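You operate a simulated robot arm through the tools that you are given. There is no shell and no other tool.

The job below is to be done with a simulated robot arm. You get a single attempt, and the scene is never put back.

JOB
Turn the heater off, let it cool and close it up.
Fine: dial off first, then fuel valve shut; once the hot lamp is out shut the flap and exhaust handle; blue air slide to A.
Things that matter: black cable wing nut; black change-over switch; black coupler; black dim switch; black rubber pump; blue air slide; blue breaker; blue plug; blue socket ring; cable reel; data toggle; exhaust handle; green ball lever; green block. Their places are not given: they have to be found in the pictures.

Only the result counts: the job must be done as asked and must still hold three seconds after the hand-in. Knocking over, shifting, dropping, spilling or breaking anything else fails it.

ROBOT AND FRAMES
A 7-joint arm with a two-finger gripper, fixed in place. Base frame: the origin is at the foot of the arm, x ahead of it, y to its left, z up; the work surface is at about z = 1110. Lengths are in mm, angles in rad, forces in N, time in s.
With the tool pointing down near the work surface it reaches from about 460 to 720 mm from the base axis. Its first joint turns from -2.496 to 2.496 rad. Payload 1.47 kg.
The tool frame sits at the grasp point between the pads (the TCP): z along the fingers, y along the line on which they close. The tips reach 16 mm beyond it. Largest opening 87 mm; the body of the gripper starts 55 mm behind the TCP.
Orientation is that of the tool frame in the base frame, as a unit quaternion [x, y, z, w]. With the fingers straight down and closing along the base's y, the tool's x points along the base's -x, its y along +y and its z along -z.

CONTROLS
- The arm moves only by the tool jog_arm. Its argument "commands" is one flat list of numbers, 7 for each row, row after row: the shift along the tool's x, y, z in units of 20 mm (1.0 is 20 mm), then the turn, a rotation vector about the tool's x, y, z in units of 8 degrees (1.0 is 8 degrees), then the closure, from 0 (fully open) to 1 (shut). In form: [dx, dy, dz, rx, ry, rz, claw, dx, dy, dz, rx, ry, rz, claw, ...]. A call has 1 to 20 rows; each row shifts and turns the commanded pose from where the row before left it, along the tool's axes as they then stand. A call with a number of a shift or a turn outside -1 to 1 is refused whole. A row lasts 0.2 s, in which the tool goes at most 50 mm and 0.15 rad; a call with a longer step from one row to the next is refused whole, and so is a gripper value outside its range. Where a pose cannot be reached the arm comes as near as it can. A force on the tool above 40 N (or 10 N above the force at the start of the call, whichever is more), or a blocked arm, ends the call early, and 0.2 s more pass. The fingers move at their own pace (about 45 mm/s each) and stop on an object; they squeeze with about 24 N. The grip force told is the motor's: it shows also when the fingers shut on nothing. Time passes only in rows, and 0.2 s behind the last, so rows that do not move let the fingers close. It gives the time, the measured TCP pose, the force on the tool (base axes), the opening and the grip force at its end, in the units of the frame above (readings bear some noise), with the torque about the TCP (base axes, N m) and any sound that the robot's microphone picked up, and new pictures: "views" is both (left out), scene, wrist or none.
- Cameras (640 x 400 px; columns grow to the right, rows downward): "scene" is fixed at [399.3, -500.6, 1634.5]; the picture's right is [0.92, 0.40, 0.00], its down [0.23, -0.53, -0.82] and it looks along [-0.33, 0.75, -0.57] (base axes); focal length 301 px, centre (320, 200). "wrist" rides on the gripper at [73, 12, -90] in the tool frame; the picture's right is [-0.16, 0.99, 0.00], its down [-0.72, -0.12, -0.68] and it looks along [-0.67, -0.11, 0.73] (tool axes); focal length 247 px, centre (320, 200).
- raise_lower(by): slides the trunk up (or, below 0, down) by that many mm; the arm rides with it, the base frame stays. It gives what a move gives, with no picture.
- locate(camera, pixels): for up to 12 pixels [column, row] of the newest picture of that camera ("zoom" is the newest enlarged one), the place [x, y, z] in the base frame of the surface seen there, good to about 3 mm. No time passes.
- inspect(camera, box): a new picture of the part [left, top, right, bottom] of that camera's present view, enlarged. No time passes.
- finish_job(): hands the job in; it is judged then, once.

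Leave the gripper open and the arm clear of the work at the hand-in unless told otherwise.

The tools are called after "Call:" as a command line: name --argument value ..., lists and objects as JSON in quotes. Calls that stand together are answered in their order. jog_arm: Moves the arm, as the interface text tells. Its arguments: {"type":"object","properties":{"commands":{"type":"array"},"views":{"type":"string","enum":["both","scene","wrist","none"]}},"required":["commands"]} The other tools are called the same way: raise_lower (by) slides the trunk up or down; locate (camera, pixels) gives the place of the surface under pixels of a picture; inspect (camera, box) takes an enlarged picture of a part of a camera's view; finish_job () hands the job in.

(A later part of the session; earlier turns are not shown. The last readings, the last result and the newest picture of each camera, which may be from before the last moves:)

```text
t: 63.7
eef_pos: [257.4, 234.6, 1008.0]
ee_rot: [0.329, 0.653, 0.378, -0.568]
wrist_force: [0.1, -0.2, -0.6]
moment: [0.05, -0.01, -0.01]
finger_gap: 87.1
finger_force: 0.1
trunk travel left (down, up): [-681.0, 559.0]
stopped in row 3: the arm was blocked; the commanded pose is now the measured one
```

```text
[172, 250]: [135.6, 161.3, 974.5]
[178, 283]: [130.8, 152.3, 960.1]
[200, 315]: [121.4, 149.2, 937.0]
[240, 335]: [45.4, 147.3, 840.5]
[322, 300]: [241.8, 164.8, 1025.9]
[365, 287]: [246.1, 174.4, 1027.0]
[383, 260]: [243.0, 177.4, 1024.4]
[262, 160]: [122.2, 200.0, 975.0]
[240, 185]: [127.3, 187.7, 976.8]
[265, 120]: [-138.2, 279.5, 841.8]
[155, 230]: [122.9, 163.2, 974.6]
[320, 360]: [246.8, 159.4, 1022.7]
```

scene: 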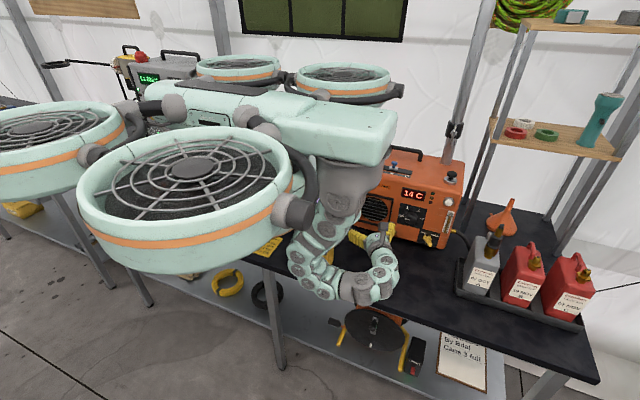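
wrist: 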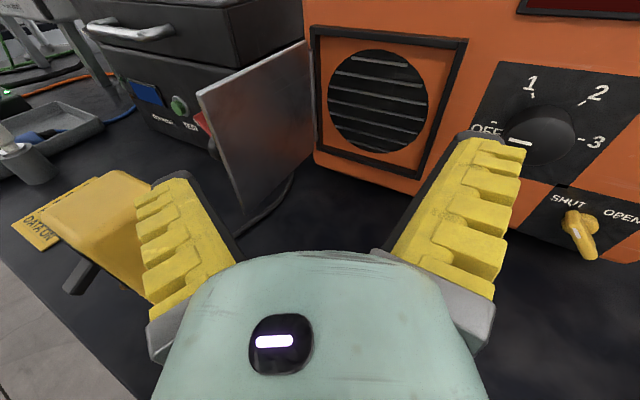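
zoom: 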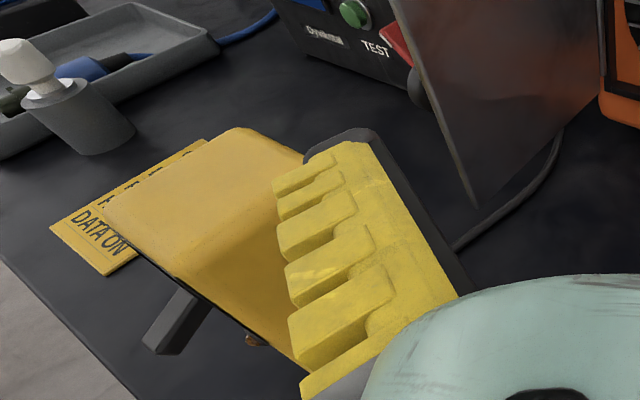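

That was measured on the wrist enlargement (it confirms the DIM box: x up to ≈143, y 150–205, top 976). I repeat on the scene enlargement.

Call:
inspect --camera "scene" --box '[270, 150, 450, 320]'

Call:
locate --camera "zoom" --pixels '[[172, 250], [175, 283], [200, 315], [237, 340], [322, 300], [365, 287], [383, 260], [262, 160], [240, 185], [265, 120], [152, 245], [310, 355]]'

```text
2.35 times, centred on (360, 235) of scene
```

zoom: 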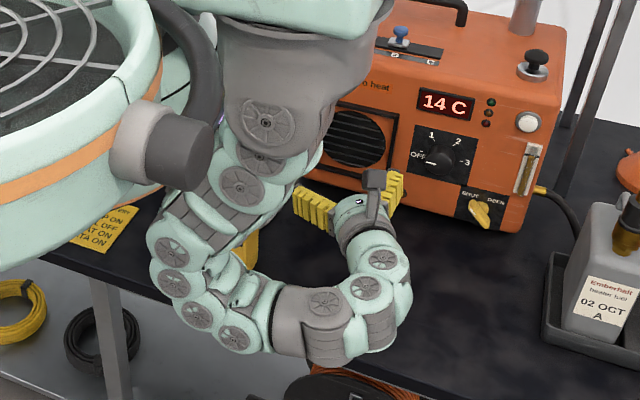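

```text
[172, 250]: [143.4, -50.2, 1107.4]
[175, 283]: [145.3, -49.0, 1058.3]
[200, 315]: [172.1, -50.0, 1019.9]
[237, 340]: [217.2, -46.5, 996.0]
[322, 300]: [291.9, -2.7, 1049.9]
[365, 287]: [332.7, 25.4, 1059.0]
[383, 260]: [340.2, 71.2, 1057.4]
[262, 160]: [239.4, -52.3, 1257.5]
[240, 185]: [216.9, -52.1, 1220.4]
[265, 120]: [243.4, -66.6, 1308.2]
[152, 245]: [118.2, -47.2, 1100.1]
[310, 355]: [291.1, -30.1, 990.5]
```

The arm is curled tightly under the body; its bend at (118, −47, 1100) is close to the body's bottom (≈1160), which explains the block. Raising the trunk uncurls it. I raise the trunk 140 mm and bring the hand back down by the arm.

Call:
raise_lower --by 140

Call:
jog_arm --commands '[-1, 0, 0, 0, 0, 0, 0, -1, 0, 0, 0, 0, 0, 0, -1, 0, 0, 0, 0, 0, 0, -1, 0, 0, 0, 0, 0, 0, -1, 0, 0, 0, 0, 0, 0, -1, 0, 0, 0, 0, 0, 0]' --views "both"

```text
t: 65.3
eef_pos: [254.9, 232.6, 1148.9]
ee_rot: [0.33, 0.652, 0.378, -0.568]
wrist_force: [-0.1, -0.2, 0.0]
moment: [0.0, 0.0, -0.01]
finger_gap: 87.3
finger_force: 0.0
trunk travel left (down, up): [-821.0, 419.0]
```

```text
t: 66.8
eef_pos: [269.8, 234.2, 1029.0]
ee_rot: [0.331, 0.65, 0.377, -0.571]
wrist_force: [-1.0, -0.8, -1.0]
moment: [0.01, -0.01, -0.05]
finger_gap: 86.9
finger_force: 0.0
trunk travel left (down, up): [-821.0, 419.0]
```

scene: 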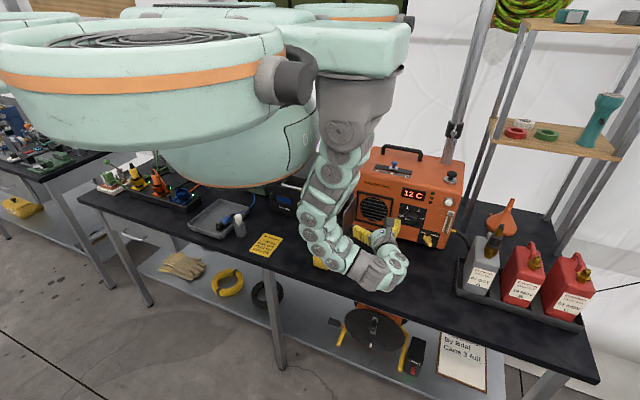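
wrist: 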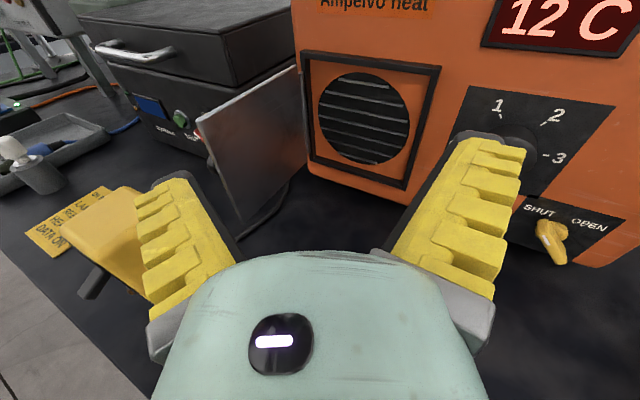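

The arm hangs more relaxed now. I correct a small roll (+6°) and move to the stand-off point (218, 232, 1008).

Call:
jog_arm --commands '[0, 0, 0, 0, 0, 0.8, 0, -0.325, -0.77, 0.42, 0, 0, 0, 0, -0.325, -0.77, 0.42, 0, 0, 0, 0, -0.325, -0.77, 0.42, 0, 0, 0, 0]' --views "both"

```text
t: 67.8
eef_pos: [217.8, 231.4, 1007.7]
ee_rot: [0.367, 0.63, 0.345, -0.591]
wrist_force: [-0.2, 0.4, 0.4]
moment: [0.0, 0.03, 0.02]
finger_gap: 87.2
finger_force: 0.0
trunk travel left (down, up): [-821.0, 419.0]
```

scene: 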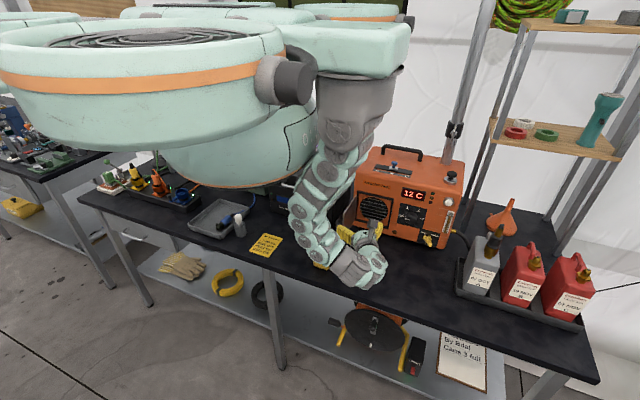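
wrist: 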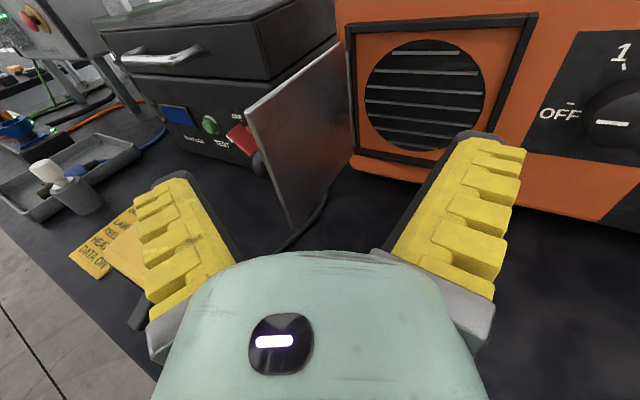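

The flap's free edge (250,120) lies between the fingers in the wrist view, left finger on its outer side. I shift 8 mm further left for margin, then advance ~48 mm along the tool.

Call:
jog_arm --commands '[0.1, -0.35, 0.2, 0, 0, 0, 0, 0.08, 0, 0.8, 0, 0, 0, 0, 0.05, 0, 0.8, 0, 0, 0, 0, 0.05, 0, 0.75, 0, 0, 0, 0]' --views "both"

Call:
inspect --camera "wrist" --box '[100, 40, 420, 260]'

```text
t: 68.8
eef_pos: [209.2, 272.4, 1009.4]
ee_rot: [0.369, 0.638, 0.359, -0.573]
wrist_force: [0.4, -0.7, 0.0]
moment: [-0.01, -0.02, 0.01]
finger_gap: 86.9
finger_force: 0.1
trunk travel left (down, up): [-821.0, 419.0]
```

scene: 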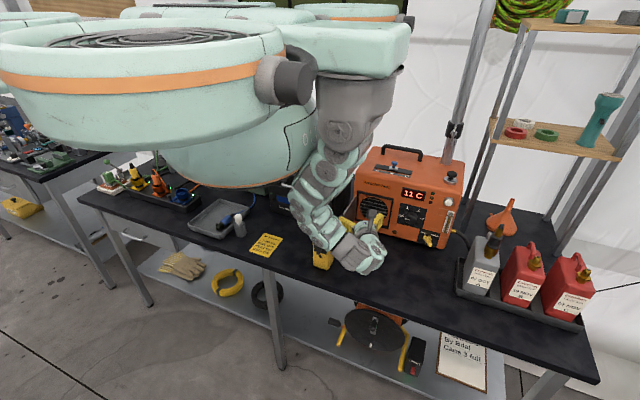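
wrist: 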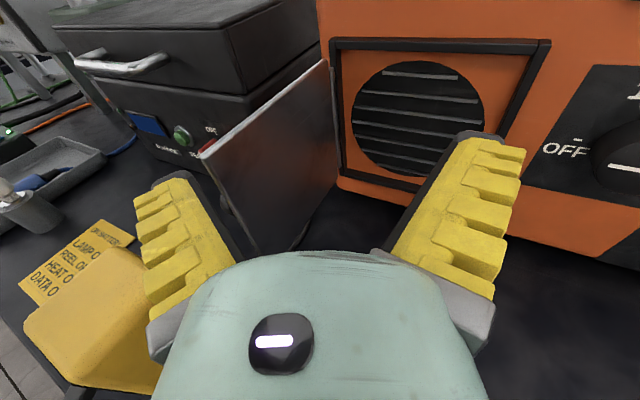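

```text
1.82 times, centred on (260, 150) of wrist
```

zoom: 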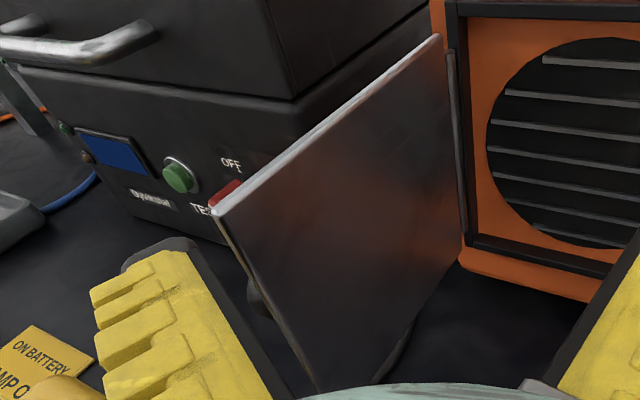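

The hand stopped about 22 mm short in x, though no stop was reported. I check whether any link touches the DIM box.

Call:
locate --camera "wrist" --pixels '[[30, 320], [105, 250], [100, 380], [60, 330], [202, 152], [225, 140]]'

Call:
inspect --camera "scene" --box '[270, 120, 430, 290]'

Call:
locate --camera "scene" --pixels '[[300, 205], [305, 225], [315, 235], [325, 245], [345, 262], [360, 265], [375, 245], [335, 130], [325, 170], [318, 195], [323, 262]]'

```text
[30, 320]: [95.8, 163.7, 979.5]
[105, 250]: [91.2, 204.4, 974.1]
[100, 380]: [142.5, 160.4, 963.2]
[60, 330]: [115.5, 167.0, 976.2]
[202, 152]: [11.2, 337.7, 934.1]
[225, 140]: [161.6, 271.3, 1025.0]
```

```text
2.35 times, centred on (350, 205) of scene
```

zoom: 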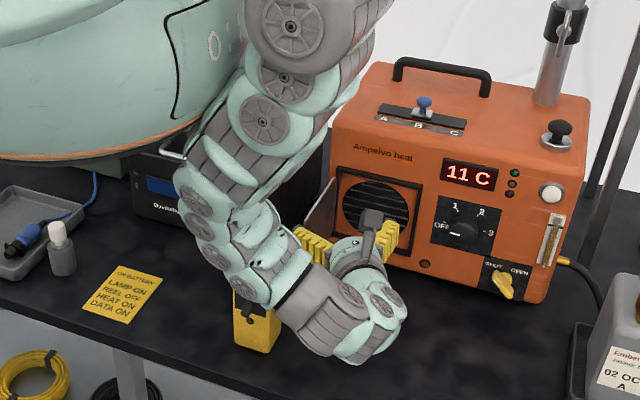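

```text
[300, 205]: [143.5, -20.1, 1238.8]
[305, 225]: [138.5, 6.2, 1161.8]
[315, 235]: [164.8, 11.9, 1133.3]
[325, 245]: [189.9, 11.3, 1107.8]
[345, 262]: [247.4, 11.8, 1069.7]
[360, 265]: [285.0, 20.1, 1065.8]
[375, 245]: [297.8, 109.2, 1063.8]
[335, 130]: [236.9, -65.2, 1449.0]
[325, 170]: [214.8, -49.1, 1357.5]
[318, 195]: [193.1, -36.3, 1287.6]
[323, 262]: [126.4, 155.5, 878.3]
```

The DIM box is untouched and the links are clear of it. I wait a moment to see if the pose settles.

Call:
jog_arm --commands '[0, 0, 0, 0, 0, 0, 0, 0, 0, 0, 0, 0, 0, 0]' --views "none"

```text
t: 69.3
eef_pos: [207.0, 271.6, 1009.2]
ee_rot: [0.364, 0.641, 0.355, -0.575]
wrist_force: [1.1, 0.4, 0.2]
moment: [0.0, 0.04, 0.03]
finger_gap: 86.9
finger_force: 0.0
trunk travel left (down, up): [-821.0, 419.0]
```

Call:
jog_arm --commands '[0.07, -0.87, 0.48, 0, 0, 0, 0, 0, 0, 0, 0, 0, 0, 0]' --views "none"

```text
t: 70.2
eef_pos: [215.6, 268.9, 1005.7]
ee_rot: [0.346, 0.668, 0.365, -0.548]
wrist_force: [0.2, 0.2, -0.4]
moment: [-0.05, -0.04, 0.02]
finger_gap: 87.1
finger_force: 0.0
trunk travel left (down, up): [-821.0, 419.0]
stopped in row 2: the arm was blocked; the commanded pose is now the measured one
```

Blocked again by the arm's own curl. I raise the trunk another 120 mm and bring the hand down by the arm, after backing off a little.

Call:
jog_arm --commands '[0, 0.5, -1, 0, 0, 0, 0, 0, 0.5, -1, 0, 0, 0, 0]' --views "none"

Call:
raise_lower --by 120

Call:
jog_arm --commands '[-1, 0, 0, 0, 0, 0, 0, -1, 0, 0, 0, 0, 0, 0, -1, 0, 0, 0, 0, 0, 0, -1, 0, 0, 0, 0, 0, 0, -1, 0, 0, 0, 0, 0, 0, -1, 0, 0, 0, 0, 0, 0]' --views "both"

```text
t: 70.8
eef_pos: [247.5, 244.1, 1011.6]
ee_rot: [0.348, 0.665, 0.363, -0.553]
wrist_force: [0.1, 0.0, 0.1]
moment: [0.01, 0.02, 0.0]
finger_gap: 87.0
finger_force: 0.0
trunk travel left (down, up): [-821.0, 419.0]
```

```text
t: 72.2
eef_pos: [247.5, 244.7, 1132.2]
ee_rot: [0.347, 0.665, 0.363, -0.552]
wrist_force: [-0.4, -0.6, 0.3]
moment: [0.02, 0.02, -0.02]
finger_gap: 86.9
finger_force: 0.1
trunk travel left (down, up): [-941.0, 299.0]
```

```text
t: 73.7
eef_pos: [263.8, 237.6, 1024.1]
ee_rot: [0.346, 0.666, 0.363, -0.552]
wrist_force: [0.1, -0.3, 0.1]
moment: [0.0, -0.03, 0.02]
finger_gap: 87.3
finger_force: 0.1
out of reach, approached as far as the arm can: row 6
trunk travel left (down, up): [-941.0, 299.0]
```

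scene: 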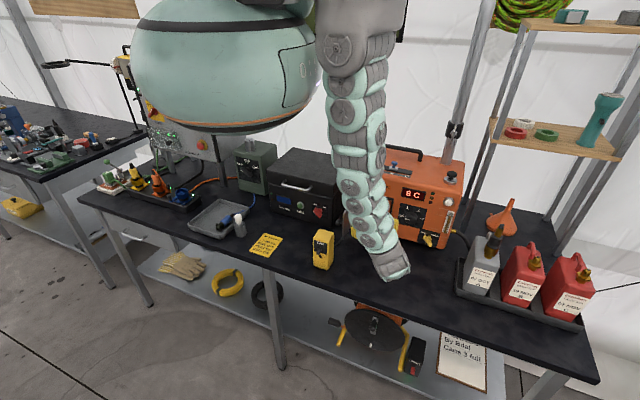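
wrist: 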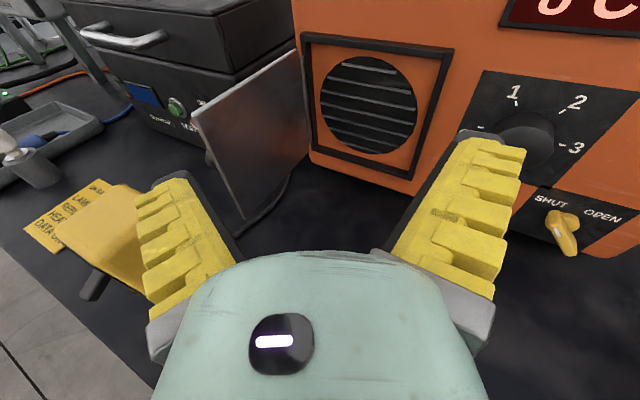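

Now the arm hangs almost straight, at its reach limit. I lower the trunk by 40 mm for some slack and then move left to the stand-off point.

Call:
raise_lower --by -40

Call:
jog_arm --commands '[1, 0, 0, 0, 0, 0.8, 0, 0.2, -0.87, 0.48, 0, 0, 0, 0, 0, -0.87, 0.48, 0, 0, 0, 0]' --views "both"

```text
t: 74.5
eef_pos: [262.7, 237.3, 984.2]
ee_rot: [0.347, 0.666, 0.363, -0.552]
wrist_force: [-0.1, 0.1, -0.3]
moment: [0.0, -0.01, -0.02]
finger_gap: 87.0
finger_force: 0.1
trunk travel left (down, up): [-901.0, 339.0]
```

```text
t: 75.3
eef_pos: [220.3, 238.8, 1006.2]
ee_rot: [0.384, 0.645, 0.331, -0.572]
wrist_force: [-0.6, -0.2, 0.7]
moment: [-0.01, 0.0, 0.04]
finger_gap: 87.0
finger_force: 0.0
trunk travel left (down, up): [-901.0, 339.0]
```

scene: 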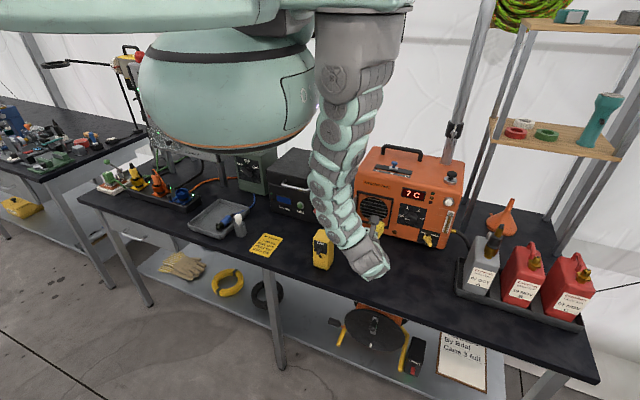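
wrist: 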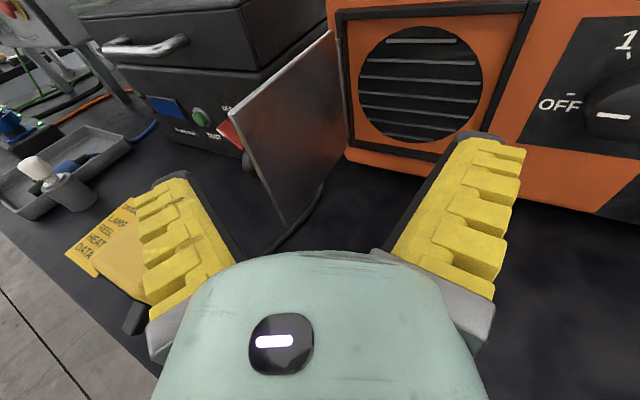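

Good, this configuration has slack. I advance with the left finger to the outer side of the flap's edge (target TCP (184, 273, 1008)).

Call:
jog_arm --commands '[0.127, -0.25, 0.783, 0, 0, 0, 0, 0.127, -0.25, 0.783, 0, 0, 0, 0, 0.127, -0.25, 0.783, 0, 0, 0, 0]' --views "both"

Call:
inspect --camera "wrist" --box '[100, 40, 420, 260]'

```text
t: 76.1
eef_pos: [184.6, 272.8, 1007.1]
ee_rot: [0.384, 0.645, 0.331, -0.572]
wrist_force: [0.0, 0.0, 1.6]
moment: [0.0, -0.03, 0.01]
finger_gap: 87.0
finger_force: 0.0
trunk travel left (down, up): [-901.0, 339.0]
```

scene: 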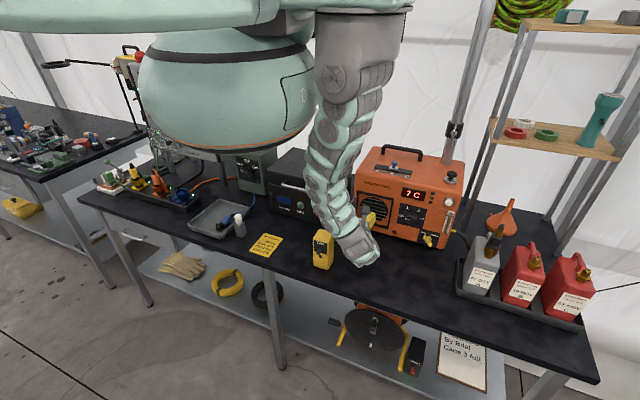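
wrist: 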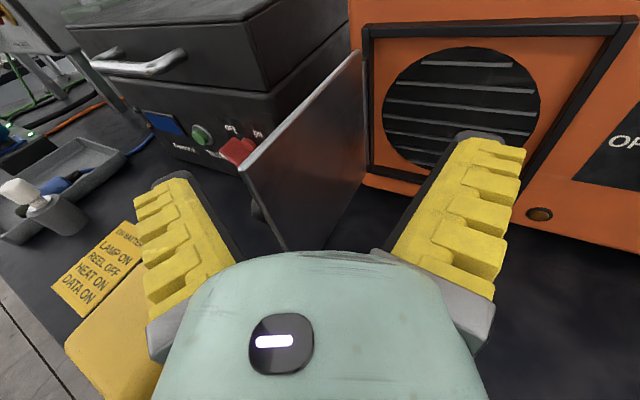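

```text
1.82 times, centred on (260, 150) of wrist
```

zoom: 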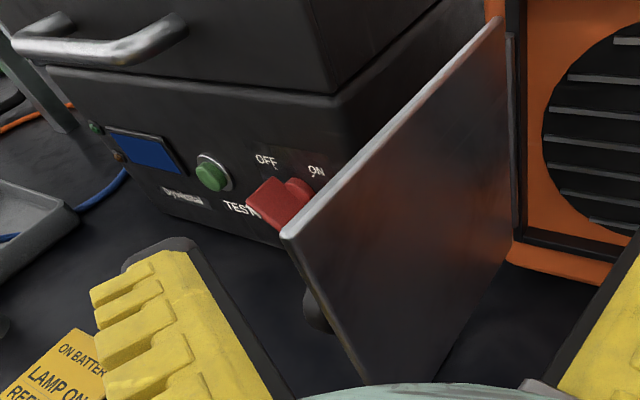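

The flap's edge stands between the open fingers. I go 12 mm deeper and 4 mm up, then start pushing toward +x with the left finger.

Call:
jog_arm --commands '[0.27, 0.29, 0.5, 0, 0, 0, 0, -0.03, 0.524, -0.29, 0, 0, 0, 0, -0.035, 0.708, -0.341, 0, 0, 0, 0, -0.023, 0.739, -0.256, 0, 0, 0, 0]' --views "both"

```text
t: 77.1
eef_pos: [225.6, 291.1, 1011.9]
ee_rot: [0.384, 0.645, 0.331, -0.572]
wrist_force: [-1.1, -0.5, -0.4]
moment: [0.01, 0.04, 0.01]
finger_gap: 87.1
finger_force: 0.2
trunk travel left (down, up): [-901.0, 339.0]
```

scene: 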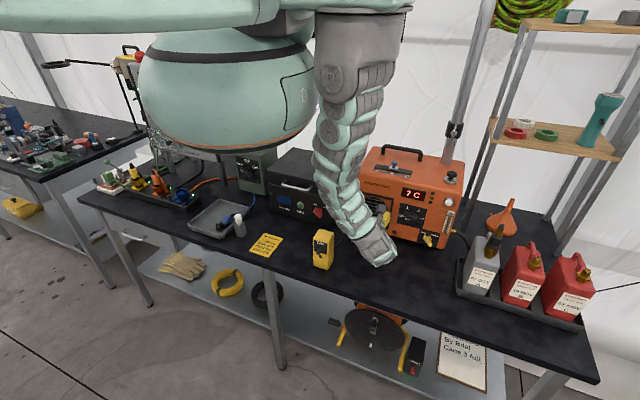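
wrist: 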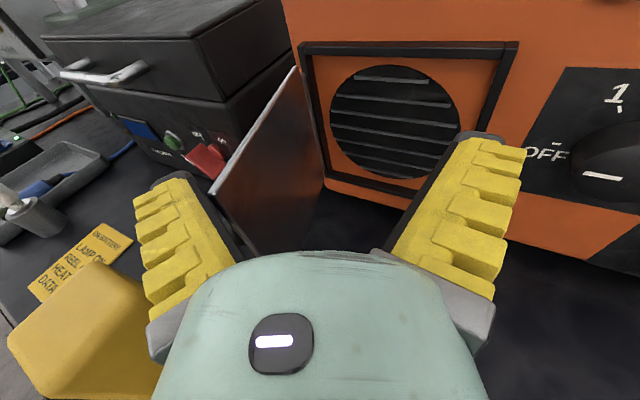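

The flap starts to move with the finger, with hardly any force. I continue the arc to about 40°.

Call:
jog_arm --commands '[-0.012, 0.769, -0.17, 0, 0, 0, 0, 0, 0.787, -0.078, 0, 0, 0, 0, 0.011, 0.775, 0.013, 0, 0, 0, 0, 0.022, 0.783, 0.1, 0, 0, 0, 0]' --views "both"

Call:
inspect --camera "wrist" --box '[100, 20, 420, 260]'

```text
t: 78.1
eef_pos: [280.7, 317.6, 1011.0]
ee_rot: [0.384, 0.645, 0.33, -0.572]
wrist_force: [-0.7, 0.7, 0.2]
moment: [-0.02, 0.0, -0.08]
finger_gap: 86.8
finger_force: 0.0
trunk travel left (down, up): [-901.0, 339.0]
```

scene: 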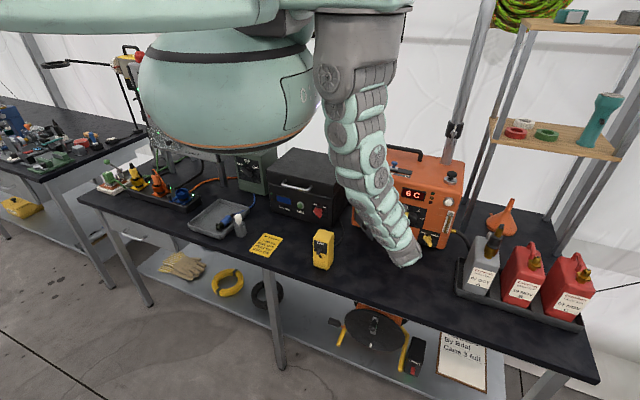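
wrist: 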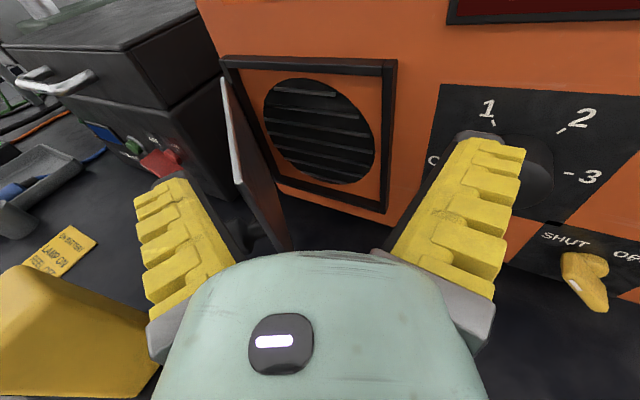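

```text
1.67 times, centred on (260, 140) of wrist
```

zoom: 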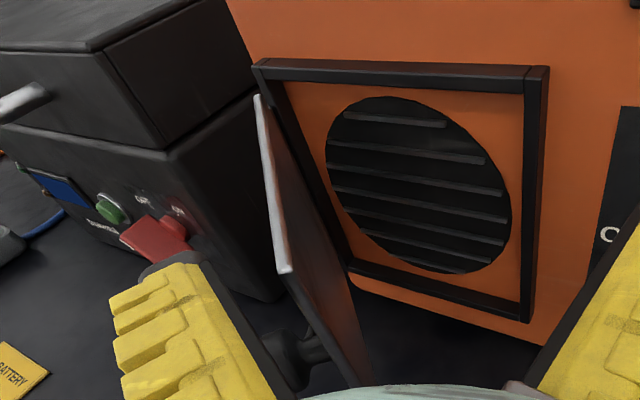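

The flap has swung part way. I locate its edge.

Call:
locate --camera "zoom" --pixels '[[285, 262], [270, 180], [262, 105], [345, 360], [290, 345], [310, 340]]'

```text
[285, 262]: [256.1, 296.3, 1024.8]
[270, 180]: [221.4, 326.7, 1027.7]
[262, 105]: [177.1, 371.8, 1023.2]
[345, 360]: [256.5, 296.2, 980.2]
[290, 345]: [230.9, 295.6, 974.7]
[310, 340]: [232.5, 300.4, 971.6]
```

The flap stands at about 46° now (edge at (256, 296)). I withdraw along the tool, close the fingers and turn the tool straight to +y for pushing from the front.

Call:
jog_arm --commands '[0, 0, -1, 0, 0, 0, 0, 0, 0, -1, 0, 0, 0, 0, 0, 0, -1, 0, 0, 0, 0, 0, 0, -0.5, 0, 0, 0, 0, 0, 0, 0, -0.9, 0, 0, 0.5, 0, 0, 0, -0.9, 0, 0, 1, 0, 0, 0, -0.9, 0, 0, 1, 0, 0, 0, -0.9, 0, 0, 1]' --views "both"

```text
t: 79.9
eef_pos: [316.3, 255.9, 1020.3]
ee_rot: [0.514, 0.541, 0.482, -0.458]
wrist_force: [-0.1, 0.6, -0.5]
moment: [0.0, 0.02, 0.01]
finger_gap: 11.1
finger_force: 5.4
trunk travel left (down, up): [-901.0, 339.0]
```

scene: 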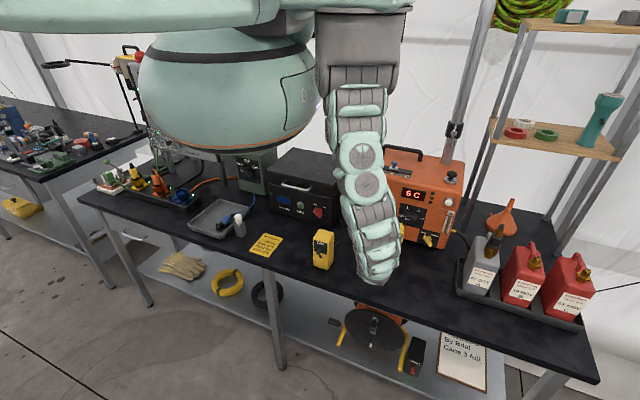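
wrist: 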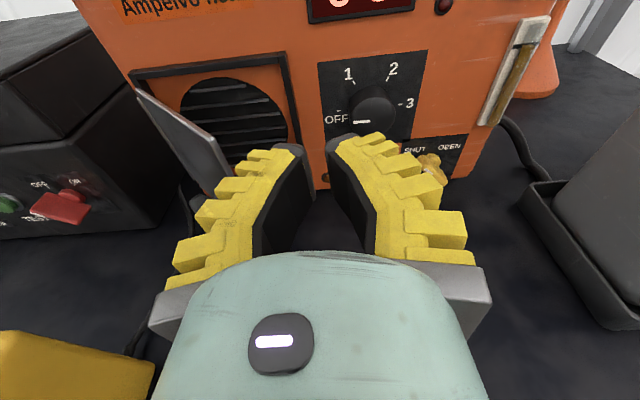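

The flap is at left in the wrist view, half closed. I move left in front of it to (238, 262, 1008) with the fingers shut.

Call:
jog_arm --commands '[-0.09, -0.98, 0.09, 0, 0, 0, 1, -0.09, -0.98, 0.09, 0, 0, 0, 1, -0.09, -0.98, 0.09, 0, 0, 0, 1, -0.09, -0.98, 0.09, 0, 0, 0, 1]' --views "both"

```text
t: 80.9
eef_pos: [236.8, 262.9, 1008.2]
ee_rot: [0.514, 0.542, 0.481, -0.458]
wrist_force: [-0.1, 0.0, 0.6]
moment: [-0.01, 0.03, 0.01]
finger_gap: 0.2
finger_force: 23.9
trunk travel left (down, up): [-901.0, 339.0]
```

scene: 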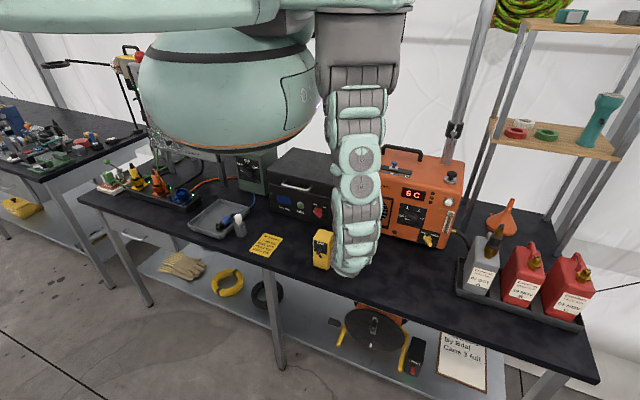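
wrist: 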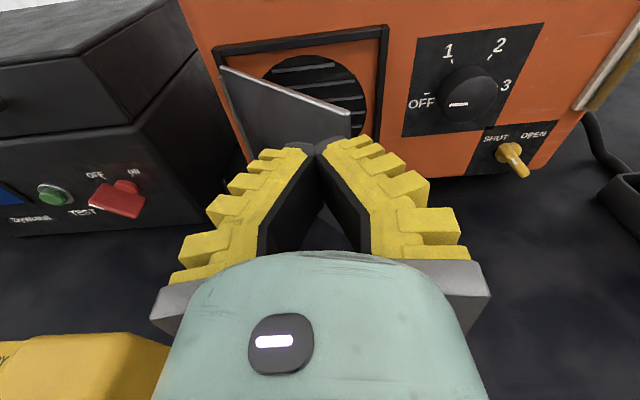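

The fingertips are in front of the half-closed flap. I push forward (+y, slightly +x).

Call:
jog_arm --commands '[0.115, 0.25, 1, 0, 0, 0, 1, 0.115, 0.25, 1, 0, 0, 0, 1, 0.115, 0.25, 1, 0, 0, 0, 1, 0.115, 0.25, 1, 0, 0, 0, 1, 0.06, 0.12, 0.5, 0, 0, 0, 1]' --views "both"

```text
t: 82.1
eef_pos: [259.8, 353.8, 1010.5]
ee_rot: [0.514, 0.542, 0.481, -0.459]
wrist_force: [-0.9, -0.1, 0.2]
moment: [-0.01, 0.03, -0.01]
finger_gap: 0.0
finger_force: 24.2
trunk travel left (down, up): [-901.0, 339.0]
```

scene: 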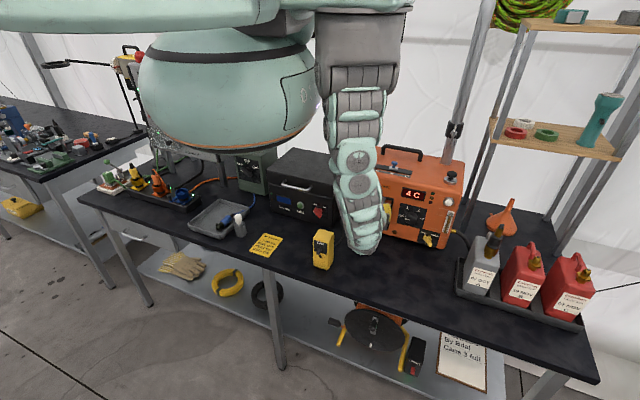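
wrist: 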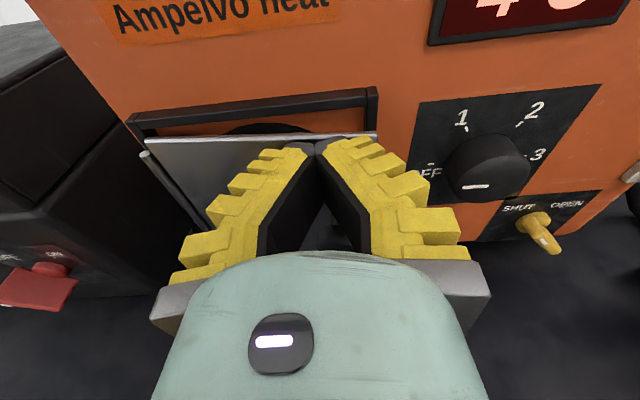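

The flap is nearly shut. I push on in 5 mm steps until it seats.

Call:
jog_arm --commands '[0.03, 0.05, 0.25, 0, 0, 0, 1, 0.03, 0.05, 0.25, 0, 0, 0, 1, 0.03, 0.05, 0.25, 0, 0, 0, 1]' --views "wrist"

```text
t: 82.9
eef_pos: [264.2, 367.7, 1009.1]
ee_rot: [0.514, 0.542, 0.481, -0.458]
wrist_force: [0.1, -0.5, 0.3]
moment: [0.02, 0.01, 0.01]
finger_gap: 0.0
finger_force: 24.0
trunk travel left (down, up): [-901.0, 339.0]
```

wrist: 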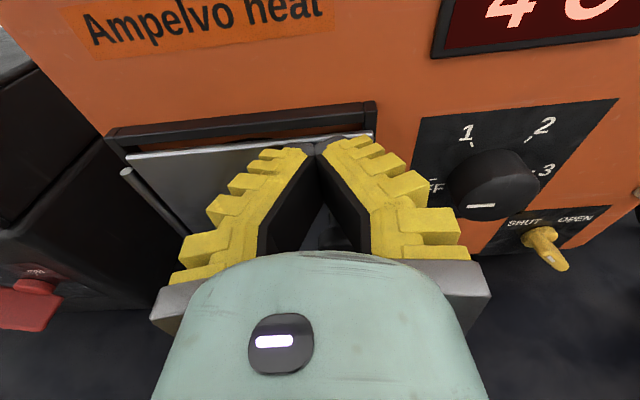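

Call:
jog_arm --commands '[0.02, 0, 0.2, 0, 0, 0, 1, 0.02, 0, 0.2, 0, 0, 0, 1, 0.02, 0, 0.2, 0, 0, 0, 1]' --views "wrist"

Call:
inspect --camera "wrist" --box '[90, 60, 410, 260]'

```text
t: 83.6
eef_pos: [263.5, 370.9, 1008.5]
ee_rot: [0.513, 0.544, 0.481, -0.458]
wrist_force: [-1.3, -29.3, 15.1]
moment: [0.53, -0.04, 0.04]
finger_gap: 5.9
finger_force: 28.2
trunk travel left (down, up): [-901.0, 339.0]
stopped in row 3: the force on the tool passed its limit at 45 N (the readings are from after the stop); the commanded pose is now the measured one
```

wrist: 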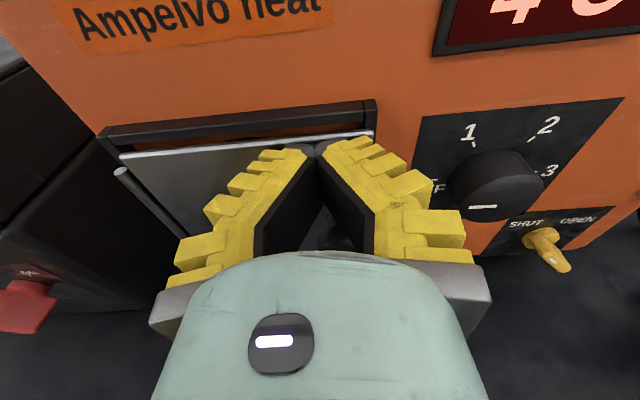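

```text
2.00 times, centred on (250, 160) of wrist
```

zoom: 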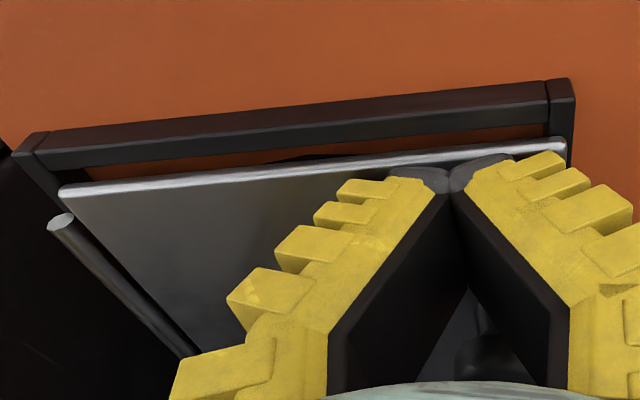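

The force rose past 40 N: the flap is seated against the frame and lies parallel to it. I back off and check that it stays shut.

Call:
jog_arm --commands '[0, 0, -0.5, 0, 0, 0, 1, 0, 0, -1, 0, 0, 0, 1, 0, 0, -1, 0, 0, 0, 1, 0, 0.5, -1, 0, 0, 0, 1, 0, 1, -1, 0, 0, 0, 1, 0, 1, -0.5, 0, 0, 0, 1]' --views "both"

Call:
inspect --camera "wrist" --box '[60, 0, 380, 220]'

```text
t: 85.0
eef_pos: [312.5, 277.4, 1024.7]
ee_rot: [0.513, 0.542, 0.482, -0.459]
wrist_force: [-0.4, 1.0, -0.1]
moment: [0.03, 0.0, 0.02]
finger_gap: 0.0
finger_force: 27.9
trunk travel left (down, up): [-901.0, 339.0]
```

scene: 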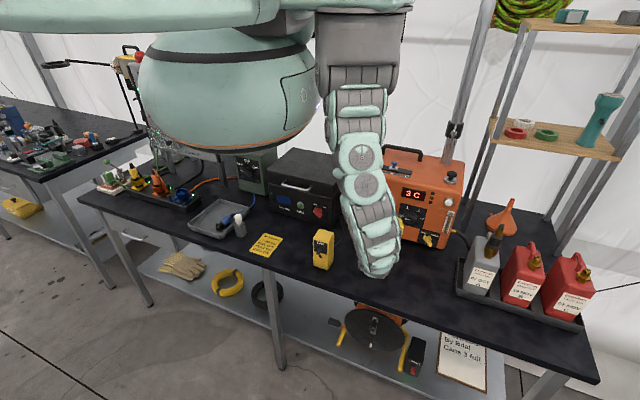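
wrist: 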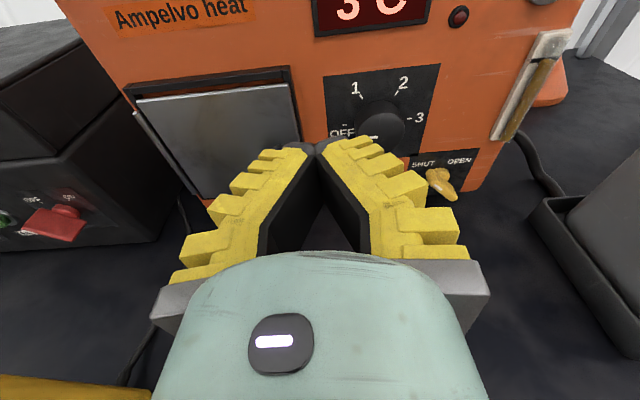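

```text
1.82 times, centred on (220, 110) of wrist
```

zoom: 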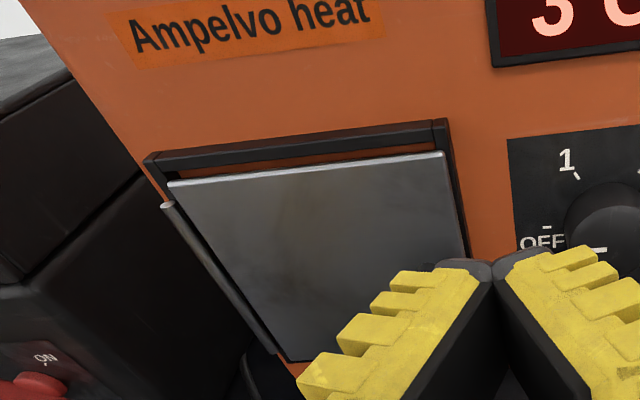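

Call:
locate --camera "zoom" --pixels '[[180, 195], [300, 185], [430, 170], [450, 240], [260, 300], [430, 128], [170, 165]]'

```text
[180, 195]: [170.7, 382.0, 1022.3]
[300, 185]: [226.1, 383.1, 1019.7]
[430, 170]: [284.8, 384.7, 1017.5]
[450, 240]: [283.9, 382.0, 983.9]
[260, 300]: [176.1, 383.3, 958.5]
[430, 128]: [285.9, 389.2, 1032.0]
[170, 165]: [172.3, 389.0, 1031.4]
```

The flap lies flat at y≈383 all over: closed. Next is the exhaust handle on the flue at (429, 531, 1240), standing vertical. I first go up in front of the heater to about (429, 300, 1250), levelling the tool.

Call:
jog_arm --commands '[0.915, 0.534, -0.012, 0, 0.07, 0, 1, 0.915, 0.534, -0.012, 0, 0.07, 0, 1, 0.915, 0.534, -0.012, 0, 0.07, 0, 0.5, 0.915, 0.534, -0.012, 0, 0.07, 0, 0.5, 0.915, 0.534, -0.012, 0, 0.07, 0, 0.5, 0.915, 0.534, -0.012, 0, 0.07, 0, 0.5, 0.915, 0.534, -0.012, 0, 0.07, 0, 0.5, 0.915, 0.534, -0.012, 0, 0.07, 0, 0.5, 0.915, 0.534, -0.012, 0, 0.07, 0, 0.5, 0.915, 0.534, -0.012, 0, 0.07, 0, 0.5, 0.915, 0.534, -0.012, 0, 0.07, 0, 0.5, 0.915, 0.534, -0.012, 0, 0.07, 0, 0.5]' --views "both"

```text
t: 87.6
eef_pos: [451.2, 301.6, 1154.2]
ee_rot: [0.485, 0.516, 0.51, -0.488]
wrist_force: [0.3, 0.1, -0.3]
moment: [0.0, -0.04, -0.01]
finger_gap: 49.0
finger_force: 4.0
out of reach, approached as far as the arm can: row 2, 3, 4, 5, 6, 7, 8, 9, 10, 12
trunk travel left (down, up): [-901.0, 339.0]
```

scene: 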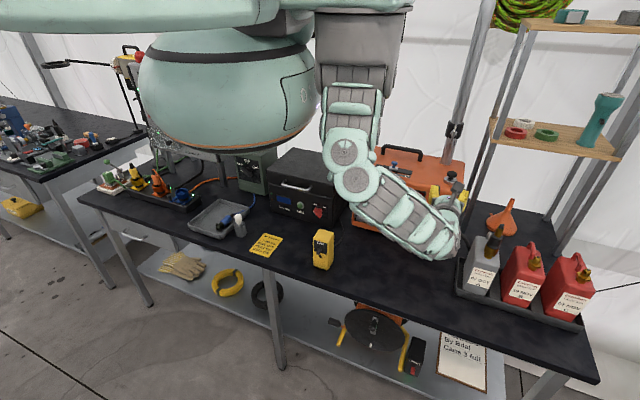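
wrist: 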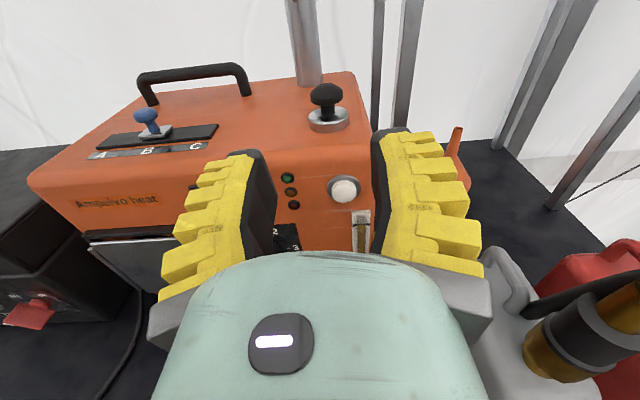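

Only z=1154 was reached by the arm alone. I raise the trunk by 100 mm, which lifts the hand to ≈1254.

Call:
raise_lower --by 100

Call:
jog_arm --commands '[0, -0.2, 1, 0, 0, 0, 0.3, 0, -0.2, 1, 0, 0, 0, 0.3, 0, -0.2, 1, 0, 0, 0, 0.3, 0, -0.2, 1, 0, 0, 0, 0.3]' --views "both"

```text
t: 88.9
eef_pos: [450.0, 301.6, 1255.2]
ee_rot: [0.486, 0.515, 0.51, -0.488]
wrist_force: [0.1, 0.5, -0.9]
moment: [0.01, 0.02, 0.03]
finger_gap: 49.1
finger_force: 4.1
trunk travel left (down, up): [-1001.0, 239.0]
```

```text
t: 89.9
eef_pos: [435.4, 381.7, 1253.7]
ee_rot: [0.486, 0.515, 0.51, -0.488]
wrist_force: [0.7, -0.3, 0.2]
moment: [0.02, -0.01, -0.01]
finger_gap: 65.4
finger_force: 3.4
trunk travel left (down, up): [-1001.0, 239.0]
```

scene: 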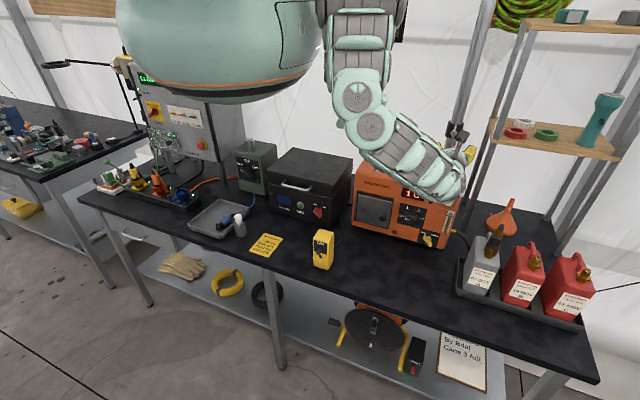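
wrist: 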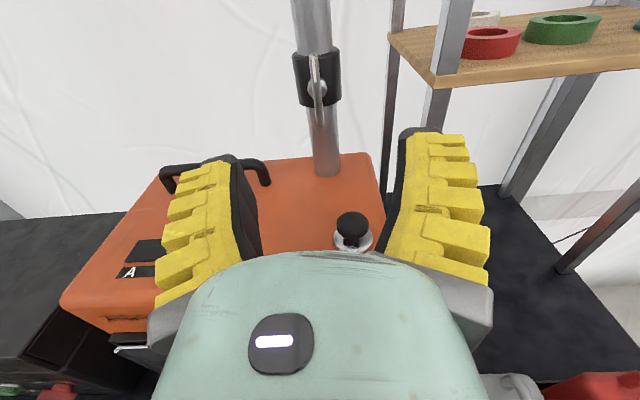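

The flue handle is straight ahead at (316,85) in the wrist view. I enlarge it.

Call:
inspect --camera "wrist" --box '[270, 30, 370, 130]'

Call:
locate --camera "wrist" --pixels '[[314, 60], [317, 80], [321, 110], [305, 85], [318, 120], [313, 55], [335, 85], [300, 75]]'

Call:
inspect --camera "scene" --box '[430, 90, 500, 190]'

```text
4.00 times, centred on (320, 80) of wrist
```

zoom: 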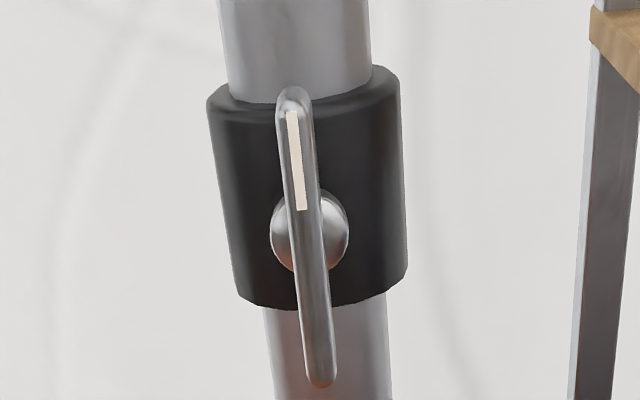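

```text
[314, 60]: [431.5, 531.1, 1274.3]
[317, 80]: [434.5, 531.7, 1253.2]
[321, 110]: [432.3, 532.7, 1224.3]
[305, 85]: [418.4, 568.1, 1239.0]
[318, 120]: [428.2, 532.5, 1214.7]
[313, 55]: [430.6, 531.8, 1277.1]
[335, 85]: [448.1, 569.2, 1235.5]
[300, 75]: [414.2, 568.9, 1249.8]
```

```text
4.00 times, centred on (465, 140) of scene
```

zoom: 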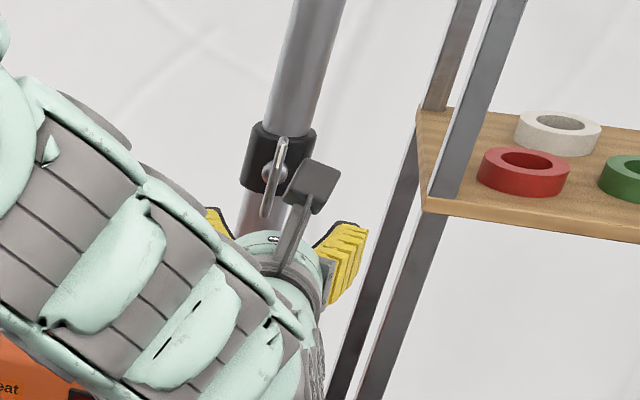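

The handle is a rod about 70 mm long with a white stripe on the upper half, pivot ≈(431, 1242). Along the pipe means open, so across means shut. I check for rack parts close to the hand's path and advance to y≈500.

Call:
locate --camera "wrist" --pixels '[[440, 80], [435, 110], [400, 40], [393, 130], [465, 45], [540, 150], [350, 225]]'

Call:
jog_arm --commands '[-0.096, -0.035, 0.983, 0, 0, 0.37, 0.3, -0.096, -0.035, 0.983, 0, 0, 0, 0.3, -0.096, -0.035, 0.983, 0, 0, 0, 0.3, -0.096, -0.035, 0.983, 0, 0, 0, 0.3, -0.096, -0.035, 0.983, 0, 0, 0, 0.3, -0.096, -0.035, 0.983, 0, 0, 0, 0.3]' --views "both"

```text
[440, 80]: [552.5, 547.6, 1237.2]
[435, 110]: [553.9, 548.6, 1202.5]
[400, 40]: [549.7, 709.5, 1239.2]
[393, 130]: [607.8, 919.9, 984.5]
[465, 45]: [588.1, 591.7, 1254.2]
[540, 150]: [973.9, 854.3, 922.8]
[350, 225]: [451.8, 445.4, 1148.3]
```

```text
t: 91.3
eef_pos: [430.4, 500.1, 1244.4]
ee_rot: [-0.499, -0.499, -0.499, 0.503]
wrist_force: [-11.9, 6.1, 0.4]
moment: [-0.1, -0.04, -0.95]
finger_gap: 65.2
finger_force: 3.2
trunk travel left (down, up): [-1001.0, 239.0]
```

scene: 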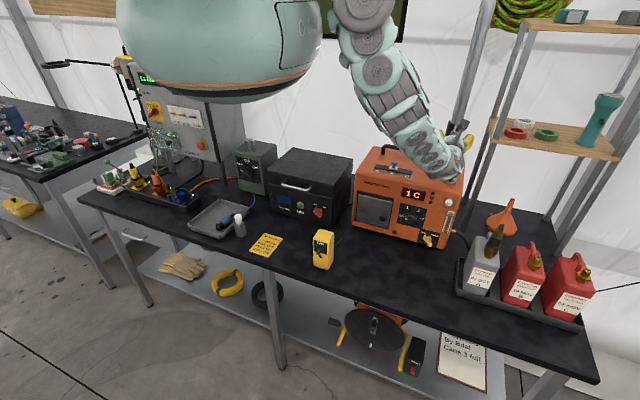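
wrist: 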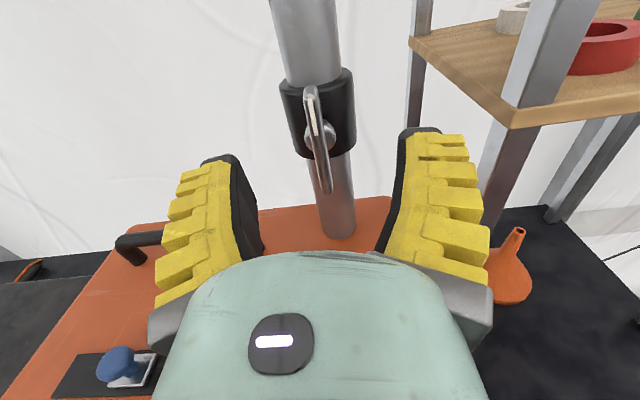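

A side force of 12 N with a moment shows up. I check whether it is still there at rest.

Call:
jog_arm --commands '[0, 0, 0, 0, 0, 0, 0.3, 0, 0, 0, 0, 0, 0, 0.3]' --views "none"

Call:
inspect --camera "scene" --box '[380, 60, 520, 210]'

```text
t: 91.9
eef_pos: [429.5, 498.6, 1241.9]
ee_rot: [0.498, 0.503, 0.497, -0.501]
wrist_force: [0.7, 0.1, 0.0]
moment: [0.0, 0.0, 0.01]
finger_gap: 65.5
finger_force: 2.6
trunk travel left (down, up): [-1001.0, 239.0]
```

```text
2.67 times, centred on (450, 135) of scene
```

zoom: 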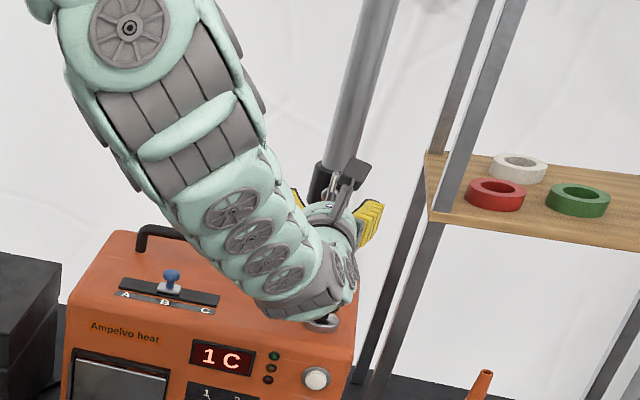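

The force is gone at rest. I check the height of the wrist over the pump knob.

Call:
locate --camera "zoom" --pixels '[[300, 310], [280, 310], [335, 300], [350, 270], [322, 322], [280, 280], [237, 207], [130, 30], [345, 250], [310, 318]]'

Call:
inspect --camera "scene" --box '[425, 150, 475, 200]'

```text
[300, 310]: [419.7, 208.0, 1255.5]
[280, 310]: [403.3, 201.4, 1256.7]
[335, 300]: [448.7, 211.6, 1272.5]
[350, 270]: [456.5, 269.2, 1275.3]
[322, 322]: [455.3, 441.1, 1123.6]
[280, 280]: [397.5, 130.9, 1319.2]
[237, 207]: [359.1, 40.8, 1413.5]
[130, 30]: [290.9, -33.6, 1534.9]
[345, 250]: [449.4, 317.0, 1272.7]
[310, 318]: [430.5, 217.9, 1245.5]
```

```text
8.00 times, centred on (450, 175) of scene
```

zoom: 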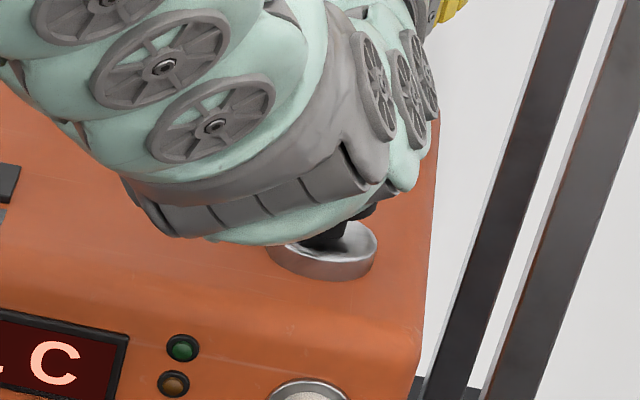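

The wrist is well above the pump. I measure the rod again from this nearer view.

Call:
locate --camera "wrist" --pixels '[[311, 95], [316, 120], [322, 155], [327, 185], [325, 130], [330, 135], [290, 110], [352, 110]]'

Call:
inspect --camera "wrist" --box '[260, 60, 380, 210]'

```text
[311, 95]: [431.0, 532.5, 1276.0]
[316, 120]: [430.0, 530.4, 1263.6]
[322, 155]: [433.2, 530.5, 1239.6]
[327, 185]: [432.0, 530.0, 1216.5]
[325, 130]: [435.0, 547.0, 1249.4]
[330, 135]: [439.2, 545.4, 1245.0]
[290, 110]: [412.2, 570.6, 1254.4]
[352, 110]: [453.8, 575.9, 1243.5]
```

```text
2.67 times, centred on (320, 135) of wrist
```

zoom: 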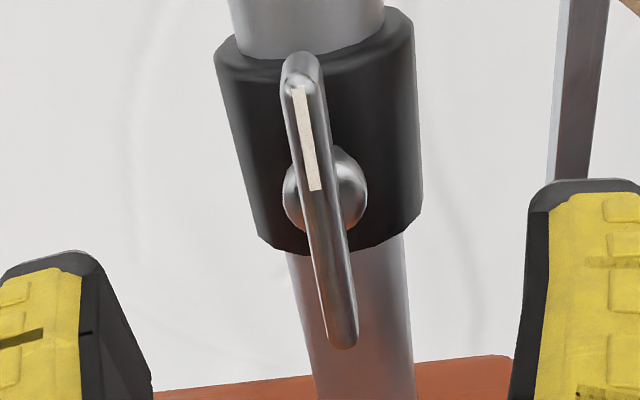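

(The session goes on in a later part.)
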